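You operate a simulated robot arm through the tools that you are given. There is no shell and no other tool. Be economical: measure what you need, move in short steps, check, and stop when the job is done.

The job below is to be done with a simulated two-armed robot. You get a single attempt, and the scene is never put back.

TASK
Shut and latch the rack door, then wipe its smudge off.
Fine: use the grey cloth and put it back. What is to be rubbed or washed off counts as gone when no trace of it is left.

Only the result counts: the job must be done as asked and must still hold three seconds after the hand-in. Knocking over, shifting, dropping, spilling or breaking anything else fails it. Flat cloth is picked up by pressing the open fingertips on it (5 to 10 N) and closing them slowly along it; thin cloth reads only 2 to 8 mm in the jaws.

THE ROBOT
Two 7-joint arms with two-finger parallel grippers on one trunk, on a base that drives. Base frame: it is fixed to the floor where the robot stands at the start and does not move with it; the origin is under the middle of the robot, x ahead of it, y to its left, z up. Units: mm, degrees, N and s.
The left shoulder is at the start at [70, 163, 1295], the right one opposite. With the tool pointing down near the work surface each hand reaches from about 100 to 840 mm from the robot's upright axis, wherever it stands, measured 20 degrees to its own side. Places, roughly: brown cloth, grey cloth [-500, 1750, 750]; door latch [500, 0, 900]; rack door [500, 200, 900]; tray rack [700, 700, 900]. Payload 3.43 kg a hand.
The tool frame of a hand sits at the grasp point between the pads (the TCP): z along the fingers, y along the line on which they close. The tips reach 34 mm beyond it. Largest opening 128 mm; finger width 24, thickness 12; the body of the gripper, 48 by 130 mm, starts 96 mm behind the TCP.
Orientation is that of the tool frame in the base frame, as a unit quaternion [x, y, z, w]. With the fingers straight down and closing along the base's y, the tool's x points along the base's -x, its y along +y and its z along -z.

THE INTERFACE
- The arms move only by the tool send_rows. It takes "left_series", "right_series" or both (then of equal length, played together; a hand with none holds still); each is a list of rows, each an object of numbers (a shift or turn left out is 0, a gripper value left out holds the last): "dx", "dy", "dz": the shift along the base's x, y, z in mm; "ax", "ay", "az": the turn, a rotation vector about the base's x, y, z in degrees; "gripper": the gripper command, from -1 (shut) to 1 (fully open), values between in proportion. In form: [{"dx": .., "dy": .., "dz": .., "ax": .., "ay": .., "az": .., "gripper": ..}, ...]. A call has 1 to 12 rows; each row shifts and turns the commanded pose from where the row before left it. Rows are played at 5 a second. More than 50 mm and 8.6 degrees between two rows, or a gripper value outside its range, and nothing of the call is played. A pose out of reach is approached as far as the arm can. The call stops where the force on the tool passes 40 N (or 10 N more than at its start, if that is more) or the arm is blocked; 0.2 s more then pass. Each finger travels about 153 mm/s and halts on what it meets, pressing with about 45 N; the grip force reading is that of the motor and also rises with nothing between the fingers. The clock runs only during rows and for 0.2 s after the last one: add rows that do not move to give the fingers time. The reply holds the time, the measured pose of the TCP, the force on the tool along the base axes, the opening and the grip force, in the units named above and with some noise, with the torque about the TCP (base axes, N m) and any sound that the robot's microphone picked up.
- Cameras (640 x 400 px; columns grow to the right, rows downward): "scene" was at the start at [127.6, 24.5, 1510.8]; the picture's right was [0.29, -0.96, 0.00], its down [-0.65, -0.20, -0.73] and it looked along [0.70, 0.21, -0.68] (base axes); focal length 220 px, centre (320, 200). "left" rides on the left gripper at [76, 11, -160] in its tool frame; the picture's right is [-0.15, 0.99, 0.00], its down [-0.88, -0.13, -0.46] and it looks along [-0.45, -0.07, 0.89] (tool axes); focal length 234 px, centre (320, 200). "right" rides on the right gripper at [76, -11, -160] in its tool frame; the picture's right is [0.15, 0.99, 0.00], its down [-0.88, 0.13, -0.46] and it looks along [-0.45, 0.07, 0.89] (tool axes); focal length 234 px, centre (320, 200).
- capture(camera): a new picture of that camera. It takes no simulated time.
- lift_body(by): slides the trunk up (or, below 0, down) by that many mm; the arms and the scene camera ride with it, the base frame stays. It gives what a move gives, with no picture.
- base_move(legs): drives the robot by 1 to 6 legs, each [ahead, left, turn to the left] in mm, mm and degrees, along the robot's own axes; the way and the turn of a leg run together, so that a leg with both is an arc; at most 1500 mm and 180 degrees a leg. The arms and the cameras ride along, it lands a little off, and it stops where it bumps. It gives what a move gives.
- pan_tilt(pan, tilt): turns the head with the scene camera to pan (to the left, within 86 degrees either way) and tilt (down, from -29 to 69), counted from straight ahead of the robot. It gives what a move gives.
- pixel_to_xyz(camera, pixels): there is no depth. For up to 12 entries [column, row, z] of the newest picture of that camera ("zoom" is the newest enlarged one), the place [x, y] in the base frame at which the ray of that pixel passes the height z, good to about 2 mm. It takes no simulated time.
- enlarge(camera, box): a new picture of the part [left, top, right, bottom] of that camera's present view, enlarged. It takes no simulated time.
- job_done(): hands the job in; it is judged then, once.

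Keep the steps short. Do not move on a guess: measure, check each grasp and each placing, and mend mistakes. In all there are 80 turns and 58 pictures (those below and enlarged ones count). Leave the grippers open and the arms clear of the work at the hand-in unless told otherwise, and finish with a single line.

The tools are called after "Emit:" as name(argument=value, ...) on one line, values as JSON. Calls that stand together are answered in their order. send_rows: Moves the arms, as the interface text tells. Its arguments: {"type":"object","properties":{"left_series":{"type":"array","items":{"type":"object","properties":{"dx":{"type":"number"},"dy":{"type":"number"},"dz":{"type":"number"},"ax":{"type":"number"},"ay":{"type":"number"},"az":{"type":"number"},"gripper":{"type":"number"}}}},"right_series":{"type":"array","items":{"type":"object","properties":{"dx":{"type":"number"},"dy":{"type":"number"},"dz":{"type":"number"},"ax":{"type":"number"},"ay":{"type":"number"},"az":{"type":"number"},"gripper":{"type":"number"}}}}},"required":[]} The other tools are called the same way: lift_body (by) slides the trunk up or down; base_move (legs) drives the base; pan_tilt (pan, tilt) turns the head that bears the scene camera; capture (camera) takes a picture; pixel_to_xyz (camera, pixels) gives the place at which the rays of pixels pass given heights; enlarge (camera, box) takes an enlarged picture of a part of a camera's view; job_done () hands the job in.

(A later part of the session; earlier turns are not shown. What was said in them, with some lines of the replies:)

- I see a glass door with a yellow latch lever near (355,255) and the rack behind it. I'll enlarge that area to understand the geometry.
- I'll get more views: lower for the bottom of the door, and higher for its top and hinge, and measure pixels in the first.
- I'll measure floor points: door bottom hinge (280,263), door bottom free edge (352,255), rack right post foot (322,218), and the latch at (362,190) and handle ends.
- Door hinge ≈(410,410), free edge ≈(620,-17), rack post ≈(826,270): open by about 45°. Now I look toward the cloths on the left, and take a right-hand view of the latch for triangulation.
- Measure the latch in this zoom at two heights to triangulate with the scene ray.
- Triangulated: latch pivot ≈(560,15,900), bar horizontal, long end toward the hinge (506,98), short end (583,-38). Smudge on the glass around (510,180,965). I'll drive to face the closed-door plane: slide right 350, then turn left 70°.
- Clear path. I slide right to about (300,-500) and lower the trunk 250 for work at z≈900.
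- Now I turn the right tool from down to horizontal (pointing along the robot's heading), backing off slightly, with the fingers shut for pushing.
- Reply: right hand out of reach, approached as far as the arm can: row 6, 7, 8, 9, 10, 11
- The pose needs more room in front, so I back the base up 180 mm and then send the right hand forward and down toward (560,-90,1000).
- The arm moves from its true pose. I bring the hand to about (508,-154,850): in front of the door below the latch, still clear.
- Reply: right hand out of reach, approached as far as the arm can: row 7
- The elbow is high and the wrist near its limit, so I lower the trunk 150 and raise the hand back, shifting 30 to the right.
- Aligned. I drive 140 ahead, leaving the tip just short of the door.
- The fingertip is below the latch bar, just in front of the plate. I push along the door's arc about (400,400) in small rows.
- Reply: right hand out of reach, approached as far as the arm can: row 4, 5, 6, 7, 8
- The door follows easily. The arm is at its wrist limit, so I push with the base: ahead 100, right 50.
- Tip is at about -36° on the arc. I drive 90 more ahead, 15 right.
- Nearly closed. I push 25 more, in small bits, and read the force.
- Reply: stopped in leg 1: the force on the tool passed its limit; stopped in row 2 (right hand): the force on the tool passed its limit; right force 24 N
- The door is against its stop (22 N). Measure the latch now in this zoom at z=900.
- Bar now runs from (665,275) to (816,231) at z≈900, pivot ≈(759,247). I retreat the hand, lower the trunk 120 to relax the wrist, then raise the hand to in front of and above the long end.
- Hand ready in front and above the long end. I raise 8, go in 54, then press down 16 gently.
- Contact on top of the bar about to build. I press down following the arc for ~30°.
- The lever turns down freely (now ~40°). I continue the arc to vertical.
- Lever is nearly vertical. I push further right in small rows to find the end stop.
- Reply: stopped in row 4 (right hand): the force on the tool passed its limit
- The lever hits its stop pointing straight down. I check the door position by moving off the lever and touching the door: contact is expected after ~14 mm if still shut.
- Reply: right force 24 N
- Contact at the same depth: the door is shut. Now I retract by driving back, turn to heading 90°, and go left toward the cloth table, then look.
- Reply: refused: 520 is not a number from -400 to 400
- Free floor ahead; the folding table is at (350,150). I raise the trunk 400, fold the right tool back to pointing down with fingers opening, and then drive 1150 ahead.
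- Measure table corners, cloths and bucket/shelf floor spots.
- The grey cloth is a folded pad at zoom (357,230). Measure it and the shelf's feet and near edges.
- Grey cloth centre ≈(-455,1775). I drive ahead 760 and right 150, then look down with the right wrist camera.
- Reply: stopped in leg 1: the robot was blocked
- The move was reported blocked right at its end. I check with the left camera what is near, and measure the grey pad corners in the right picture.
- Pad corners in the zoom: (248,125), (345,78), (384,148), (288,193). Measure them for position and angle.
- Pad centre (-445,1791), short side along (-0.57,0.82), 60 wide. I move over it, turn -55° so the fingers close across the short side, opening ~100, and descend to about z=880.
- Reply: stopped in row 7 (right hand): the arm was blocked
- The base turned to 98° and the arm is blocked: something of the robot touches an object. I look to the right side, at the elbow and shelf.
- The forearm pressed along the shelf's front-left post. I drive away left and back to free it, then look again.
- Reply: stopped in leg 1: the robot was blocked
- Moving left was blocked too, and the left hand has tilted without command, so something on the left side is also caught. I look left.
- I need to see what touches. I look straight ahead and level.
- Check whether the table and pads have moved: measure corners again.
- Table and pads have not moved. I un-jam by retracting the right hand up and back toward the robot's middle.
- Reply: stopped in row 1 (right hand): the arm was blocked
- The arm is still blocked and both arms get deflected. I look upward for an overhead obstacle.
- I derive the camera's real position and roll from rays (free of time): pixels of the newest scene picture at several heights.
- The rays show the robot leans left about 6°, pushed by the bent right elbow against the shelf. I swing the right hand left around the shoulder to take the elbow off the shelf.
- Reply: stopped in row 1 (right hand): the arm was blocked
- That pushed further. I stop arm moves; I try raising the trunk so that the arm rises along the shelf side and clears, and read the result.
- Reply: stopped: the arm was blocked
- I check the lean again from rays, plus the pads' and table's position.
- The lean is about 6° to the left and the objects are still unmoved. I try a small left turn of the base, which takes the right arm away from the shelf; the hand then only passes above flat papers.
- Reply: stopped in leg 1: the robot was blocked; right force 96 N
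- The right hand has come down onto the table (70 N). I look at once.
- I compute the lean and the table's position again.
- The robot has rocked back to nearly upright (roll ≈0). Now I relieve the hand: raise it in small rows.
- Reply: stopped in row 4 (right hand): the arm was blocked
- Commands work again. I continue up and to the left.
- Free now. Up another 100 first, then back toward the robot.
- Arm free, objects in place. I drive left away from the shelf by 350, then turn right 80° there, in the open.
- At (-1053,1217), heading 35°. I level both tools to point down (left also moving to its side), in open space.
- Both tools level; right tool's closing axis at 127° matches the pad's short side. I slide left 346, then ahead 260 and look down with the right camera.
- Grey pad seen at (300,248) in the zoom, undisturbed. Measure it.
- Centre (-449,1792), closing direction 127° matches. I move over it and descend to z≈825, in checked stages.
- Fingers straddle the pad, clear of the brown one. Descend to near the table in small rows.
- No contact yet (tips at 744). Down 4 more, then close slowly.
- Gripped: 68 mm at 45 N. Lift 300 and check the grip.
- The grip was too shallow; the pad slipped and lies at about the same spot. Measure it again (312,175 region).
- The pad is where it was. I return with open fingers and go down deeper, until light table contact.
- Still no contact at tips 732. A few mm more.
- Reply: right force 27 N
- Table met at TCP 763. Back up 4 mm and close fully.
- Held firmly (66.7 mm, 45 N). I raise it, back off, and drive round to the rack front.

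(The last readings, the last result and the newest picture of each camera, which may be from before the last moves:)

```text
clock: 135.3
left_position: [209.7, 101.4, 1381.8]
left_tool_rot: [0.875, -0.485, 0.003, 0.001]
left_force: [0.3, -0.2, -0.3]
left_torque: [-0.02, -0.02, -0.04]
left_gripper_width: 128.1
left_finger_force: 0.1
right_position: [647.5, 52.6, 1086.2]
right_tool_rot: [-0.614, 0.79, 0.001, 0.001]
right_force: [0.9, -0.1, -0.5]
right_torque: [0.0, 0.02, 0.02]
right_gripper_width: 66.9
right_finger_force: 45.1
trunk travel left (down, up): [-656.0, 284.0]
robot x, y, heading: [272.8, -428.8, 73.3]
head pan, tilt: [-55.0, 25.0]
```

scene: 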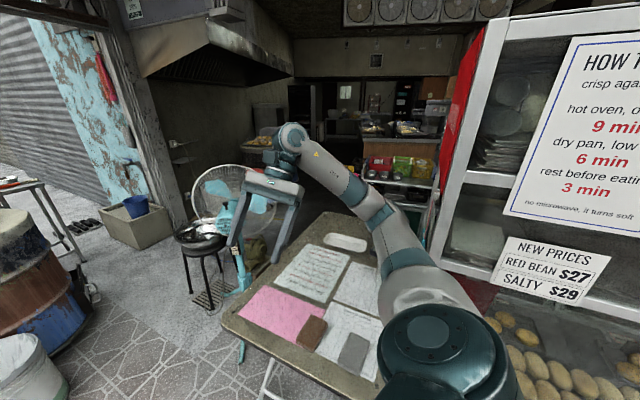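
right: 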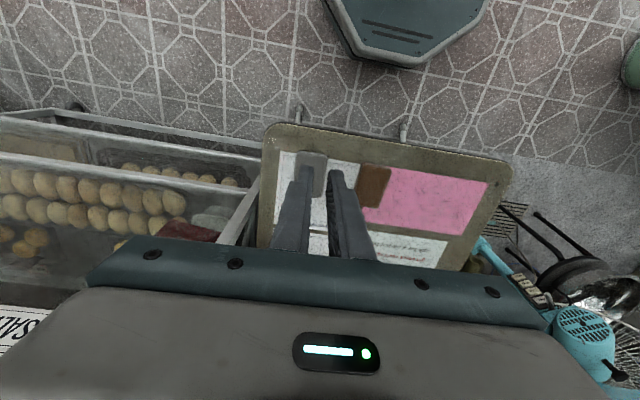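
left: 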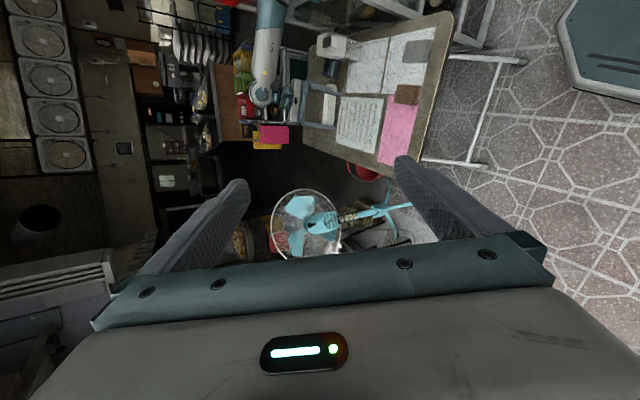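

At the rack with the pad still held. I lower the trunk 280 and look at the closed door and smudge.

Emit:
lift_body(by=-280)

Emit:
pan_tilt(pan=0, tilt=15)

Emit:
enlarge(camera="scene", box=[240, 100, 440, 300])

```text
clock: 138.2
left_position: [211.2, 100.9, 1102.5]
left_tool_rot: [0.875, -0.484, 0.002, 0.0]
left_force: [0.4, 0.3, 0.5]
left_torque: [-0.01, 0.0, 0.02]
left_gripper_width: 128.0
left_finger_force: 0.1
right_position: [646.6, 51.9, 807.0]
right_tool_rot: [-0.614, 0.79, 0.001, 0.001]
right_force: [0.2, -0.3, 0.1]
right_torque: [-0.03, -0.02, 0.01]
right_gripper_width: 66.8
right_finger_force: 45.2
trunk travel left (down, up): [-376.0, 564.0]
robot x, y, heading: [273.2, -429.8, 73.3]
head pan, tilt: [-55.0, 25.0]
```

```text
clock: 139.4
left_position: [209.3, 101.2, 1101.2]
left_tool_rot: [0.875, -0.485, 0.002, 0.001]
left_force: [0.4, 1.2, 0.6]
left_torque: [0.02, 0.0, 0.01]
left_gripper_width: 127.9
left_finger_force: 0.1
right_position: [646.6, 53.8, 806.3]
right_tool_rot: [-0.613, 0.79, 0.001, 0.001]
right_force: [0.2, -0.6, -0.2]
right_torque: [-0.03, 0.01, -0.04]
right_gripper_width: 67.0
right_finger_force: 45.1
trunk travel left (down, up): [-376.0, 564.0]
robot x, y, heading: [273.9, -428.8, 73.3]
head pan, tilt: [0.0, 15.0]
```

```text
2.00 times, centred on (340, 200) of scene
```

zoom: 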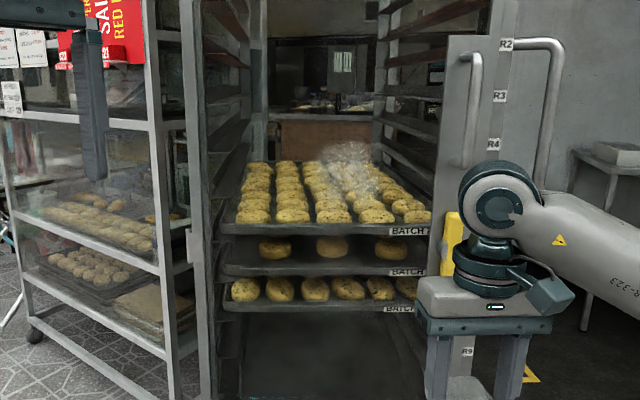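

Smudge at zoom (350,170), from about (312,140) to (390,208). Get its rays to intersect the door plane.

Emit:
pixel_to_xyz(camera="zoom", pixels=[[350, 172, 900], [350, 172, 1000], [312, 140, 900], [312, 140, 1000], [390, 208, 900], [390, 208, 1000], [453, 245, 860], [453, 245, 900], [203, 240, 900], [203, 240, 1000]])

```text
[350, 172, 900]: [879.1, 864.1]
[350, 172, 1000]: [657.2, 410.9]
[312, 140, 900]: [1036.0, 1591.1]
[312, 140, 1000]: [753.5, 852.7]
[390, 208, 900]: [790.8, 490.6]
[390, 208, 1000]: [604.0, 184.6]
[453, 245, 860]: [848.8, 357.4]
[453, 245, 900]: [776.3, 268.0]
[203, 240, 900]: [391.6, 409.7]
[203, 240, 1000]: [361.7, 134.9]
```

The smudge spans u 431–553 along the door and z 965–1071, centre (608,311,1022). I turn the tool horizontal, facing the door, about 60 mm before it.

Emit:
send_rows(right_series=[{"ax": 7.93, "ay": -2.0, "dx": -6.1, "dy": 15.1, "dz": 19.6}, {"ax": 7.93, "ay": -2.0, "dx": -6.1, "dy": 15.1, "dz": 19.6}, {"ax": 7.93, "ay": -2.0, "dx": -6.1, "dy": 15.1, "dz": 19.6}, {"ax": 7.93, "ay": -2.0, "dx": -6.1, "dy": 15.1, "dz": 19.6}, {"ax": 7.93, "ay": -2.0, "dx": -6.1, "dy": 15.1, "dz": 19.6}, {"ax": 7.93, "ay": -2.0, "dx": -6.1, "dy": 15.1, "dz": 19.6}, {"ax": 7.93, "ay": -2.0, "dx": -6.1, "dy": 15.1, "dz": 19.6}, {"ax": 7.93, "ay": -2.0, "dx": -6.1, "dy": 15.1, "dz": 19.6}, {"ax": 7.93, "ay": -2.0, "dx": -6.1, "dy": 15.1, "dz": 19.6}, {"ax": 7.93, "ay": -2.0, "dx": -6.1, "dy": 15.1, "dz": 19.6}, {"ax": 7.93, "ay": -2.0, "dx": -6.1, "dy": 15.1, "dz": 19.6}, {"az": -3}])

```text
clock: 142.0
left_position: [210.0, 101.3, 1100.9]
left_tool_rot: [0.875, -0.485, 0.002, 0.002]
left_force: [-0.8, 0.3, 0.8]
left_torque: [0.0, -0.03, 0.0]
left_gripper_width: 127.8
left_finger_force: 0.1
right_position: [579.4, 218.6, 1020.3]
right_tool_rot: [-0.417, 0.569, 0.422, 0.569]
right_force: [0.2, 0.1, -0.8]
right_torque: [-0.03, -0.01, 0.01]
right_gripper_width: 66.7
right_finger_force: 45.2
trunk travel left (down, up): [-376.0, 564.0]
robot x, y, heading: [275.9, -431.0, 73.0]
head pan, tilt: [0.0, 15.0]
```

All in reach. I advance to contact at the smudge centre in small final rows.

Emit:
send_rows(right_series=[{"dx": 7.4, "dy": 23.9}, {"dx": 7.4, "dy": 23.9}, {"dx": 0.9, "dy": 2.9}, {"dx": 0.9, "dy": 2.9}, {"dx": 0.6, "dy": 1.9}, {}])

```text
clock: 143.4
left_position: [210.1, 101.5, 1100.3]
left_tool_rot: [0.875, -0.485, 0.002, 0.002]
left_force: [-0.4, 0.3, -1.3]
left_torque: [0.0, 0.02, -0.03]
left_gripper_width: 127.9
left_finger_force: 0.0
right_position: [597.8, 275.1, 1021.5]
right_tool_rot: [-0.418, 0.57, 0.421, 0.569]
right_force: [-0.1, 0.3, 0.0]
right_torque: [0.01, 0.02, -0.02]
right_gripper_width: 66.8
right_finger_force: 44.8
trunk travel left (down, up): [-376.0, 564.0]
robot x, y, heading: [274.2, -434.3, 73.3]
head pan, tilt: [0.0, 15.0]
```

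No contact yet at n=440; 2 mm steps on.

Emit:
send_rows(right_series=[{"dx": 0.6, "dy": 1.9}, {"dx": 0.6, "dy": 1.9}, {"dx": 0.6, "dy": 1.9}, {}])

```text
clock: 144.4
left_position: [210.6, 100.7, 1102.7]
left_tool_rot: [0.875, -0.485, 0.002, 0.003]
left_force: [-0.5, 0.1, 0.0]
left_torque: [0.0, 0.02, -0.03]
left_gripper_width: 128.1
left_finger_force: 0.0
right_position: [599.0, 280.7, 1022.4]
right_tool_rot: [-0.418, 0.57, 0.421, 0.569]
right_force: [0.6, -0.2, -0.2]
right_torque: [0.04, 0.02, -0.01]
right_gripper_width: 66.9
right_finger_force: 44.9
trunk travel left (down, up): [-376.0, 564.0]
robot x, y, heading: [275.1, -428.0, 73.0]
head pan, tilt: [0.0, 15.0]
```

Still free at n=445; the glass is set back behind the plate. Six more 2 mm steps.

Emit:
send_rows(right_series=[{"dx": 0.6, "dy": 1.9}, {"dx": 0.6, "dy": 1.9}, {"dx": 0.6, "dy": 1.9}, {"dx": 0.6, "dy": 1.9}, {"dx": 0.6, "dy": 1.9}, {"dx": 0.6, "dy": 1.9}, {}])

```text
clock: 145.2
left_position: [210.5, 97.6, 1102.7]
left_tool_rot: [0.875, -0.484, 0.002, 0.0]
left_force: [1.0, -0.2, 0.3]
left_torque: [0.0, 0.01, 0.01]
left_gripper_width: 128.1
left_finger_force: 0.0
right_position: [599.0, 281.7, 1022.2]
right_tool_rot: [-0.419, 0.569, 0.423, 0.568]
right_force: [-2.1, -18.7, -1.1]
right_torque: [-0.02, 0.0, 0.52]
right_gripper_width: 66.9
right_finger_force: 45.6
trunk travel left (down, up): [-376.0, 564.0]
robot x, y, heading: [271.8, -430.8, 73.0]
head pan, tilt: [0.0, 15.0]
stopped in row 4 (right hand): the force on the tool passed its limit (the readings are from after the stop); the commanded pose is now the measured one
```

Contact at n≈446.5 with 19 N. Now wipe: right, down, left, up along the plane.

Emit:
send_rows(right_series=[{"dx": 23.9, "dy": -7.4}, {"dx": 23.9, "dy": -7.4}, {"dz": -18}, {"dz": -18}, {"dx": -23.9, "dy": 7.4}, {"dx": -23.9, "dy": 7.4}, {"dx": -23.9, "dy": 7.4}, {"dx": -23.9, "dy": 7.4}, {"dz": 18}, {"dz": 18}, {"dz": 18}, {"dz": 18}])

```text
clock: 147.8
left_position: [208.7, 98.1, 1103.3]
left_tool_rot: [0.875, -0.484, 0.003, -0.001]
left_force: [0.5, -0.5, -0.3]
left_torque: [-0.01, 0.0, -0.05]
left_gripper_width: 128.1
left_finger_force: 0.1
right_position: [549.8, 296.9, 1060.2]
right_tool_rot: [-0.42, 0.569, 0.422, 0.568]
right_force: [-10.5, -31.2, -11.9]
right_torque: [-1.11, 0.12, 0.84]
right_gripper_width: 66.8
right_finger_force: 44.9
trunk travel left (down, up): [-376.0, 564.0]
robot x, y, heading: [274.2, -433.4, 73.2]
head pan, tilt: [0.0, 15.0]
```

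Full sweep done; force 31 N at the left end, so the plane tilts slightly. I repeat the raster with a corrected slope, twice, then retreat and look.

Emit:
send_rows(right_series=[{"dx": 23.9, "dy": -6.7}, {"dx": 23.9, "dy": -6.7}, {"dx": 23.9, "dy": -6.7}, {"dx": 23.9, "dy": -6.7}, {"dz": -18}, {"dz": -18}, {"dx": -23.9, "dy": 6.7}, {"dx": -23.9, "dy": 6.7}, {"dx": -23.9, "dy": 6.7}, {"dx": -23.9, "dy": 6.7}, {"dz": -18}, {"dz": -18}])

Emit:
send_rows(right_series=[{"dx": 23.9, "dy": -6.7}, {"dx": 23.9, "dy": -6.7}, {"dx": 23.9, "dy": -6.7}, {"dx": 23.9, "dy": -6.7}, {"dz": 18}, {"dz": 18}, {"dz": 18}, {"dz": 18}, {"dx": -23.9, "dy": 6.7}, {"dx": -23.9, "dy": 6.7}, {"dz": -18}, {"dz": -18}])

Emit:
send_rows(right_series=[{"dx": -6, "dy": -19}, {"dx": -12, "dy": -38}, {"dx": -12, "dy": -38}, {"dz": -45}, {"dz": -45}, {"dz": -45}, {"dz": -45}, {"dz": -20}, {}])

Emit:
enlarge(camera="scene", box=[270, 120, 410, 220])

```text
clock: 149.3
left_position: [212.0, 97.6, 1103.5]
left_tool_rot: [0.873, -0.487, 0.002, -0.001]
left_force: [-0.7, -0.3, 0.7]
left_torque: [-0.02, -0.04, 0.01]
left_gripper_width: 128.0
left_finger_force: 0.0
right_position: [648.0, 266.9, 1028.2]
right_tool_rot: [-0.414, 0.571, 0.42, 0.572]
right_force: [-4.1, -27.6, 2.4]
right_torque: [-0.45, 0.36, 0.88]
right_gripper_width: 67.0
right_finger_force: 45.2
trunk travel left (down, up): [-376.0, 564.0]
robot x, y, heading: [275.4, -428.9, 73.0]
head pan, tilt: [0.0, 15.0]
stopped in row 7 (right hand): the force on the tool passed its limit (the readings are from after the stop); the commanded pose is now the measured one
```

```text
clock: 149.9
left_position: [210.3, 98.2, 1102.8]
left_tool_rot: [0.875, -0.485, 0.002, -0.001]
left_force: [1.0, -0.3, 0.5]
left_torque: [0.04, 0.05, -0.02]
left_gripper_width: 127.8
left_finger_force: 0.0
right_position: [677.9, 259.4, 1026.6]
right_tool_rot: [-0.419, 0.566, 0.426, 0.569]
right_force: [-6.4, -17.9, 4.1]
right_torque: [-0.04, 0.4, 0.56]
right_gripper_width: 66.9
right_finger_force: 45.2
trunk travel left (down, up): [-376.0, 564.0]
robot x, y, heading: [273.5, -427.8, 73.2]
head pan, tilt: [0.0, 15.0]
stopped in row 2 (right hand): the force on the tool passed its limit (the readings are from after the stop); the commanded pose is now the measured one
```

```text
clock: 151.9
left_position: [209.9, 100.6, 1102.7]
left_tool_rot: [0.875, -0.485, 0.002, 0.001]
left_force: [-0.6, -0.2, 0.0]
left_torque: [-0.03, 0.03, 0.02]
left_gripper_width: 128.2
left_finger_force: 0.1
right_position: [650.1, 167.2, 988.7]
right_tool_rot: [-0.419, 0.569, 0.422, 0.568]
right_force: [0.2, 0.1, -0.4]
right_torque: [0.02, -0.03, 0.03]
right_gripper_width: 66.9
right_finger_force: 45.1
right hand out of reach, approached as far as the arm can: row 4, 5, 6, 7, 8
trunk travel left (down, up): [-376.0, 564.0]
robot x, y, heading: [275.0, -430.5, 73.2]
head pan, tilt: [0.0, 15.0]
```

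```text
4.00 times, centred on (340, 170) of scene
```

zoom: 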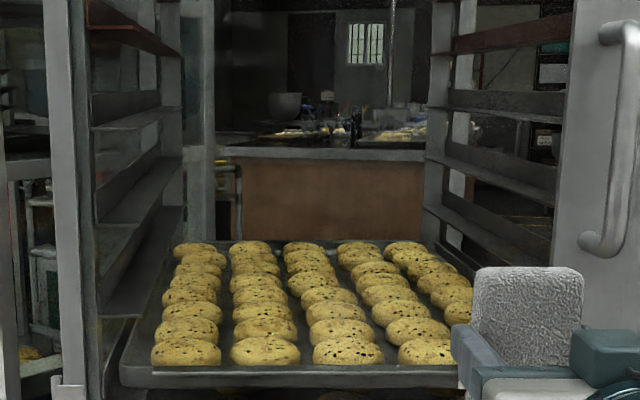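

The glass looks clean where the smudge was; only its lower right corner is partly hidden by the pad. I back off, raise the trunk, fold the tool down again and take a clear check view.

Emit:
base_move(legs=[[-150, 0, 0]])

Emit:
lift_body(by=280)

Emit:
send_rows(right_series=[{"ax": -7.81, "ay": 2.42, "dy": -10.6, "dz": -16}, {"ax": -7.81, "ay": 2.42, "dy": -10.6, "dz": -16}, {"ax": -7.81, "ay": 2.42, "dy": -10.6, "dz": -16}, {"ax": -7.81, "ay": 2.42, "dy": -10.6, "dz": -16}, {"ax": -7.81, "ay": 2.42, "dy": -10.6, "dz": -16}, {"ax": -7.81, "ay": 2.42, "dy": -10.6, "dz": -16}, {"ax": -7.81, "ay": 2.42, "dy": -10.6, "dz": -16}, {"ax": -7.81, "ay": 2.42, "dy": -10.6, "dz": -16}, {"ax": -7.81, "ay": 2.42, "dy": -10.6, "dz": -16}, {"ax": -7.81, "ay": 2.42, "dy": -10.6, "dz": -16}, {"ax": -7.81, "ay": 2.42, "dy": -10.6, "dz": -16}, {}])

Emit:
pan_tilt(pan=0, tilt=25)

Emit:
enlarge(camera="scene", box=[260, 130, 420, 240])

```text
clock: 153.3
left_position: [165.4, -42.5, 1102.6]
left_tool_rot: [0.875, -0.485, 0.003, 0.0]
left_force: [-0.4, -0.3, 0.7]
left_torque: [0.04, -0.01, -0.02]
left_gripper_width: 128.2
left_finger_force: 0.1
right_position: [606.4, 23.0, 991.6]
right_tool_rot: [-0.418, 0.569, 0.422, 0.569]
right_force: [0.0, -0.1, -0.8]
right_torque: [-0.02, 0.03, 0.0]
right_gripper_width: 66.7
right_finger_force: 45.1
trunk travel left (down, up): [-376.0, 564.0]
robot x, y, heading: [226.7, -574.1, 73.0]
head pan, tilt: [0.0, 15.0]
```

```text
clock: 156.1
left_position: [166.7, -41.7, 1381.9]
left_tool_rot: [0.875, -0.484, 0.003, 0.001]
left_force: [0.0, -0.3, 0.6]
left_torque: [0.0, -0.02, -0.04]
left_gripper_width: 128.1
left_finger_force: 0.0
right_position: [608.0, 24.0, 1269.3]
right_tool_rot: [-0.419, 0.569, 0.421, 0.569]
right_force: [0.0, 0.2, -1.3]
right_torque: [-0.02, -0.04, -0.01]
right_gripper_width: 66.7
right_finger_force: 45.2
trunk travel left (down, up): [-656.0, 284.0]
robot x, y, heading: [230.9, -572.5, 72.8]
head pan, tilt: [0.0, 15.0]
```

```text
clock: 158.7
left_position: [165.5, -42.1, 1381.5]
left_tool_rot: [0.875, -0.484, 0.003, 0.0]
left_force: [0.6, -0.9, -0.5]
left_torque: [0.0, 0.0, 0.03]
left_gripper_width: 128.0
left_finger_force: 0.0
right_position: [607.5, -93.8, 1096.2]
right_tool_rot: [-0.592, 0.806, 0.001, 0.0]
right_force: [0.2, -0.1, 0.0]
right_torque: [-0.02, 0.02, 0.01]
right_gripper_width: 66.6
right_finger_force: 44.9
trunk travel left (down, up): [-656.0, 284.0]
robot x, y, heading: [228.0, -570.1, 73.2]
head pan, tilt: [0.0, 15.0]
```

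```text
clock: 159.4
left_position: [165.1, -42.0, 1381.1]
left_tool_rot: [0.874, -0.486, 0.004, 0.001]
left_force: [-0.2, -0.7, -0.7]
left_torque: [-0.02, -0.01, 0.01]
left_gripper_width: 128.1
left_finger_force: 0.0
right_position: [607.3, -93.2, 1093.5]
right_tool_rot: [-0.593, 0.805, 0.002, 0.001]
right_force: [0.3, -0.6, -0.4]
right_torque: [-0.01, 0.01, 0.02]
right_gripper_width: 66.9
right_finger_force: 45.3
trunk travel left (down, up): [-656.0, 284.0]
robot x, y, heading: [233.1, -570.3, 73.5]
head pan, tilt: [0.0, 25.0]
```

```text
3.64 times, centred on (340, 185) of scene
```

zoom: 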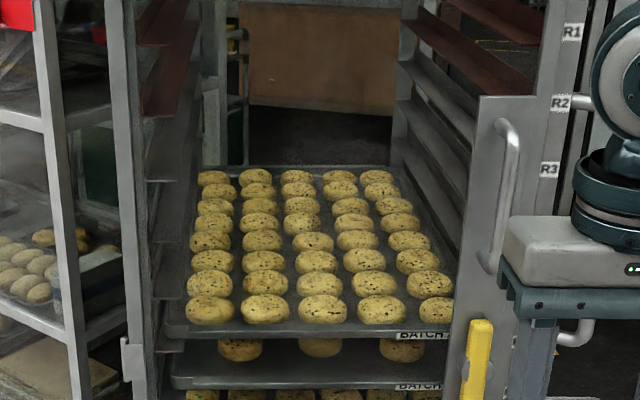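

The glass is clean and the latch vertical. I drive back to the table by the reverse route.

Emit:
base_move(legs=[[0, 871, 0], [586, 0, 0], [0, 0, -38.8], [0, 1500, 0], [290, 0, 0]])

```text
clock: 177.4
left_position: [-739.6, 2093.1, 1382.7]
left_tool_rot: [-0.657, 0.754, -0.003, -0.002]
left_force: [0.4, 0.2, 0.3]
left_torque: [-0.01, -0.04, 0.0]
left_gripper_width: 128.0
left_finger_force: 0.0
right_position: [-433.9, 1771.5, 1094.8]
right_tool_rot: [-0.28, 0.96, 0.0, 0.001]
right_force: [-0.8, -1.2, -0.8]
right_torque: [0.02, -0.01, 0.01]
right_gripper_width: 66.5
right_finger_force: 45.3
trunk travel left (down, up): [-656.0, 284.0]
robot x, y, heading: [-1030.2, 1643.6, 33.2]
head pan, tilt: [0.0, 25.0]
```

Nearly at the pick pose. I correct by (-11,+20) and +4.4°, then descend to 25 mm above the table.

Emit:
send_rows(right_series=[{"dx": -11, "dy": 20, "az": 4.4}, {}, {"dz": -45}, {"dz": -45}, {"dz": -45}, {"dz": -45}, {"dz": -45}, {"dz": -45}, {"dz": -30}, {}])

```text
clock: 179.6
left_position: [-738.8, 2094.2, 1382.0]
left_tool_rot: [-0.656, 0.755, -0.002, -0.001]
left_force: [0.1, 0.2, 0.7]
left_torque: [-0.01, 0.02, 0.0]
left_gripper_width: 127.8
left_finger_force: 0.0
right_position: [-445.4, 1793.0, 793.8]
right_tool_rot: [-0.317, 0.948, 0.001, 0.001]
right_force: [0.1, 0.4, -0.2]
right_torque: [-0.01, 0.0, -0.03]
right_gripper_width: 66.6
right_finger_force: 45.2
trunk travel left (down, up): [-656.0, 284.0]
robot x, y, heading: [-1031.3, 1644.6, 33.1]
head pan, tilt: [0.0, 25.0]
```

Right over the original spot. I lower the last 27 mm gently, open slightly, and lift clear.

Emit:
send_rows(right_series=[{"dz": -12}, {"dz": -8}, {"dz": -4}, {"dz": -3}, {}])

Emit:
send_rows(right_series=[{"gripper": 0.15}, {"gripper": 0.4}, {"gripper": 0.56}, {}, {"dz": 20}, {"dz": 40}, {"dz": 45}, {"dz": 45}, {"dz": 45}, {"dz": 45}, {"dz": 45}, {}])

Emit:
enlarge(camera="right", box=[220, 70, 440, 230])

```text
clock: 180.8
left_position: [-739.7, 2094.2, 1382.1]
left_tool_rot: [-0.656, 0.754, -0.002, -0.001]
left_force: [-0.1, -0.5, 0.2]
left_torque: [0.03, 0.02, -0.02]
left_gripper_width: 128.1
left_finger_force: 0.0
right_position: [-445.0, 1792.5, 767.5]
right_tool_rot: [-0.319, 0.948, 0.001, 0.002]
right_force: [-0.6, 0.5, -0.2]
right_torque: [0.02, -0.02, 0.02]
right_gripper_width: 66.9
right_finger_force: 45.3
trunk travel left (down, up): [-656.0, 284.0]
robot x, y, heading: [-1031.3, 1648.0, 33.2]
head pan, tilt: [0.0, 25.0]
```

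```text
clock: 183.4
left_position: [-738.7, 2094.2, 1381.5]
left_tool_rot: [-0.657, 0.754, -0.002, -0.002]
left_force: [0.8, 0.0, 0.8]
left_torque: [0.0, 0.02, 0.0]
left_gripper_width: 127.9
left_finger_force: 0.1
right_position: [-444.5, 1791.6, 1051.9]
right_tool_rot: [-0.317, 0.948, 0.001, 0.001]
right_force: [0.8, -0.3, 0.5]
right_torque: [0.03, 0.0, -0.06]
right_gripper_width: 99.9
right_finger_force: 0.1
trunk travel left (down, up): [-656.0, 284.0]
robot x, y, heading: [-1030.1, 1646.3, 33.1]
head pan, tilt: [0.0, 25.0]
```

```text
2.50 times, centred on (330, 150) of right
```

zoom: 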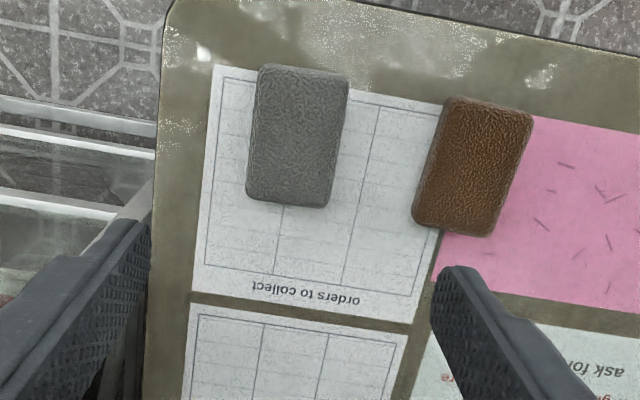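

The grey pad lies back in its place and the brown one is untouched. I back the robot away, open the right gripper fully, and check the scale and table with one last view.

Emit:
base_move(legs=[[-300, 0, 0]])

Emit:
send_rows(right_series=[{"gripper": 1}, {}, {}])

Emit:
capture(camera="scene")

```text
clock: 185.5
left_position: [-989.8, 1932.6, 1382.3]
left_tool_rot: [-0.658, 0.753, -0.003, -0.001]
left_force: [-0.2, 0.6, 0.3]
left_torque: [0.01, -0.03, -0.01]
left_gripper_width: 128.1
left_finger_force: 0.1
right_position: [-694.2, 1629.8, 1050.7]
right_tool_rot: [-0.32, 0.948, 0.001, 0.002]
right_force: [-0.3, 0.3, -0.3]
right_torque: [0.01, 0.0, -0.01]
right_gripper_width: 99.6
right_finger_force: 0.0
trunk travel left (down, up): [-656.0, 284.0]
robot x, y, heading: [-1282.1, 1482.0, 33.8]
head pan, tilt: [0.0, 25.0]
```

```text
clock: 186.3
left_position: [-989.4, 1931.6, 1382.0]
left_tool_rot: [-0.659, 0.753, -0.003, -0.002]
left_force: [-0.3, -0.4, 0.6]
left_torque: [-0.02, -0.01, -0.03]
left_gripper_width: 127.9
left_finger_force: 0.0
right_position: [-694.7, 1630.6, 1051.8]
right_tool_rot: [-0.32, 0.947, 0.001, 0.001]
right_force: [0.0, -0.1, 0.0]
right_torque: [0.01, 0.0, 0.0]
right_gripper_width: 128.4
right_finger_force: 0.1
trunk travel left (down, up): [-656.0, 284.0]
robot x, y, heading: [-1280.8, 1481.0, 33.3]
head pan, tilt: [0.0, 25.0]
```

```text
0 pictures are left
```

scene: 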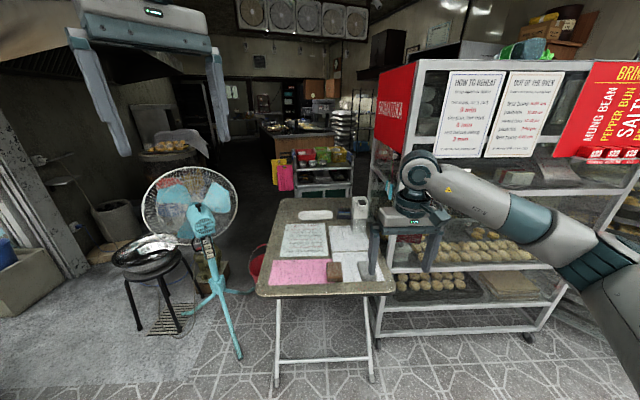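

Everything on and around the table is standing in its place, both grippers are open and the arms are clear. I hand in.

Emit:
job_done()

```text
The job is handed in.
```

The rack door is shut and latched, its smudge looks fully gone, and the grey cloth is back in its place; along the way the right arm jammed against the shelf and pressed the table at about 70 N, but nothing looked moved or knocked over afterwards.
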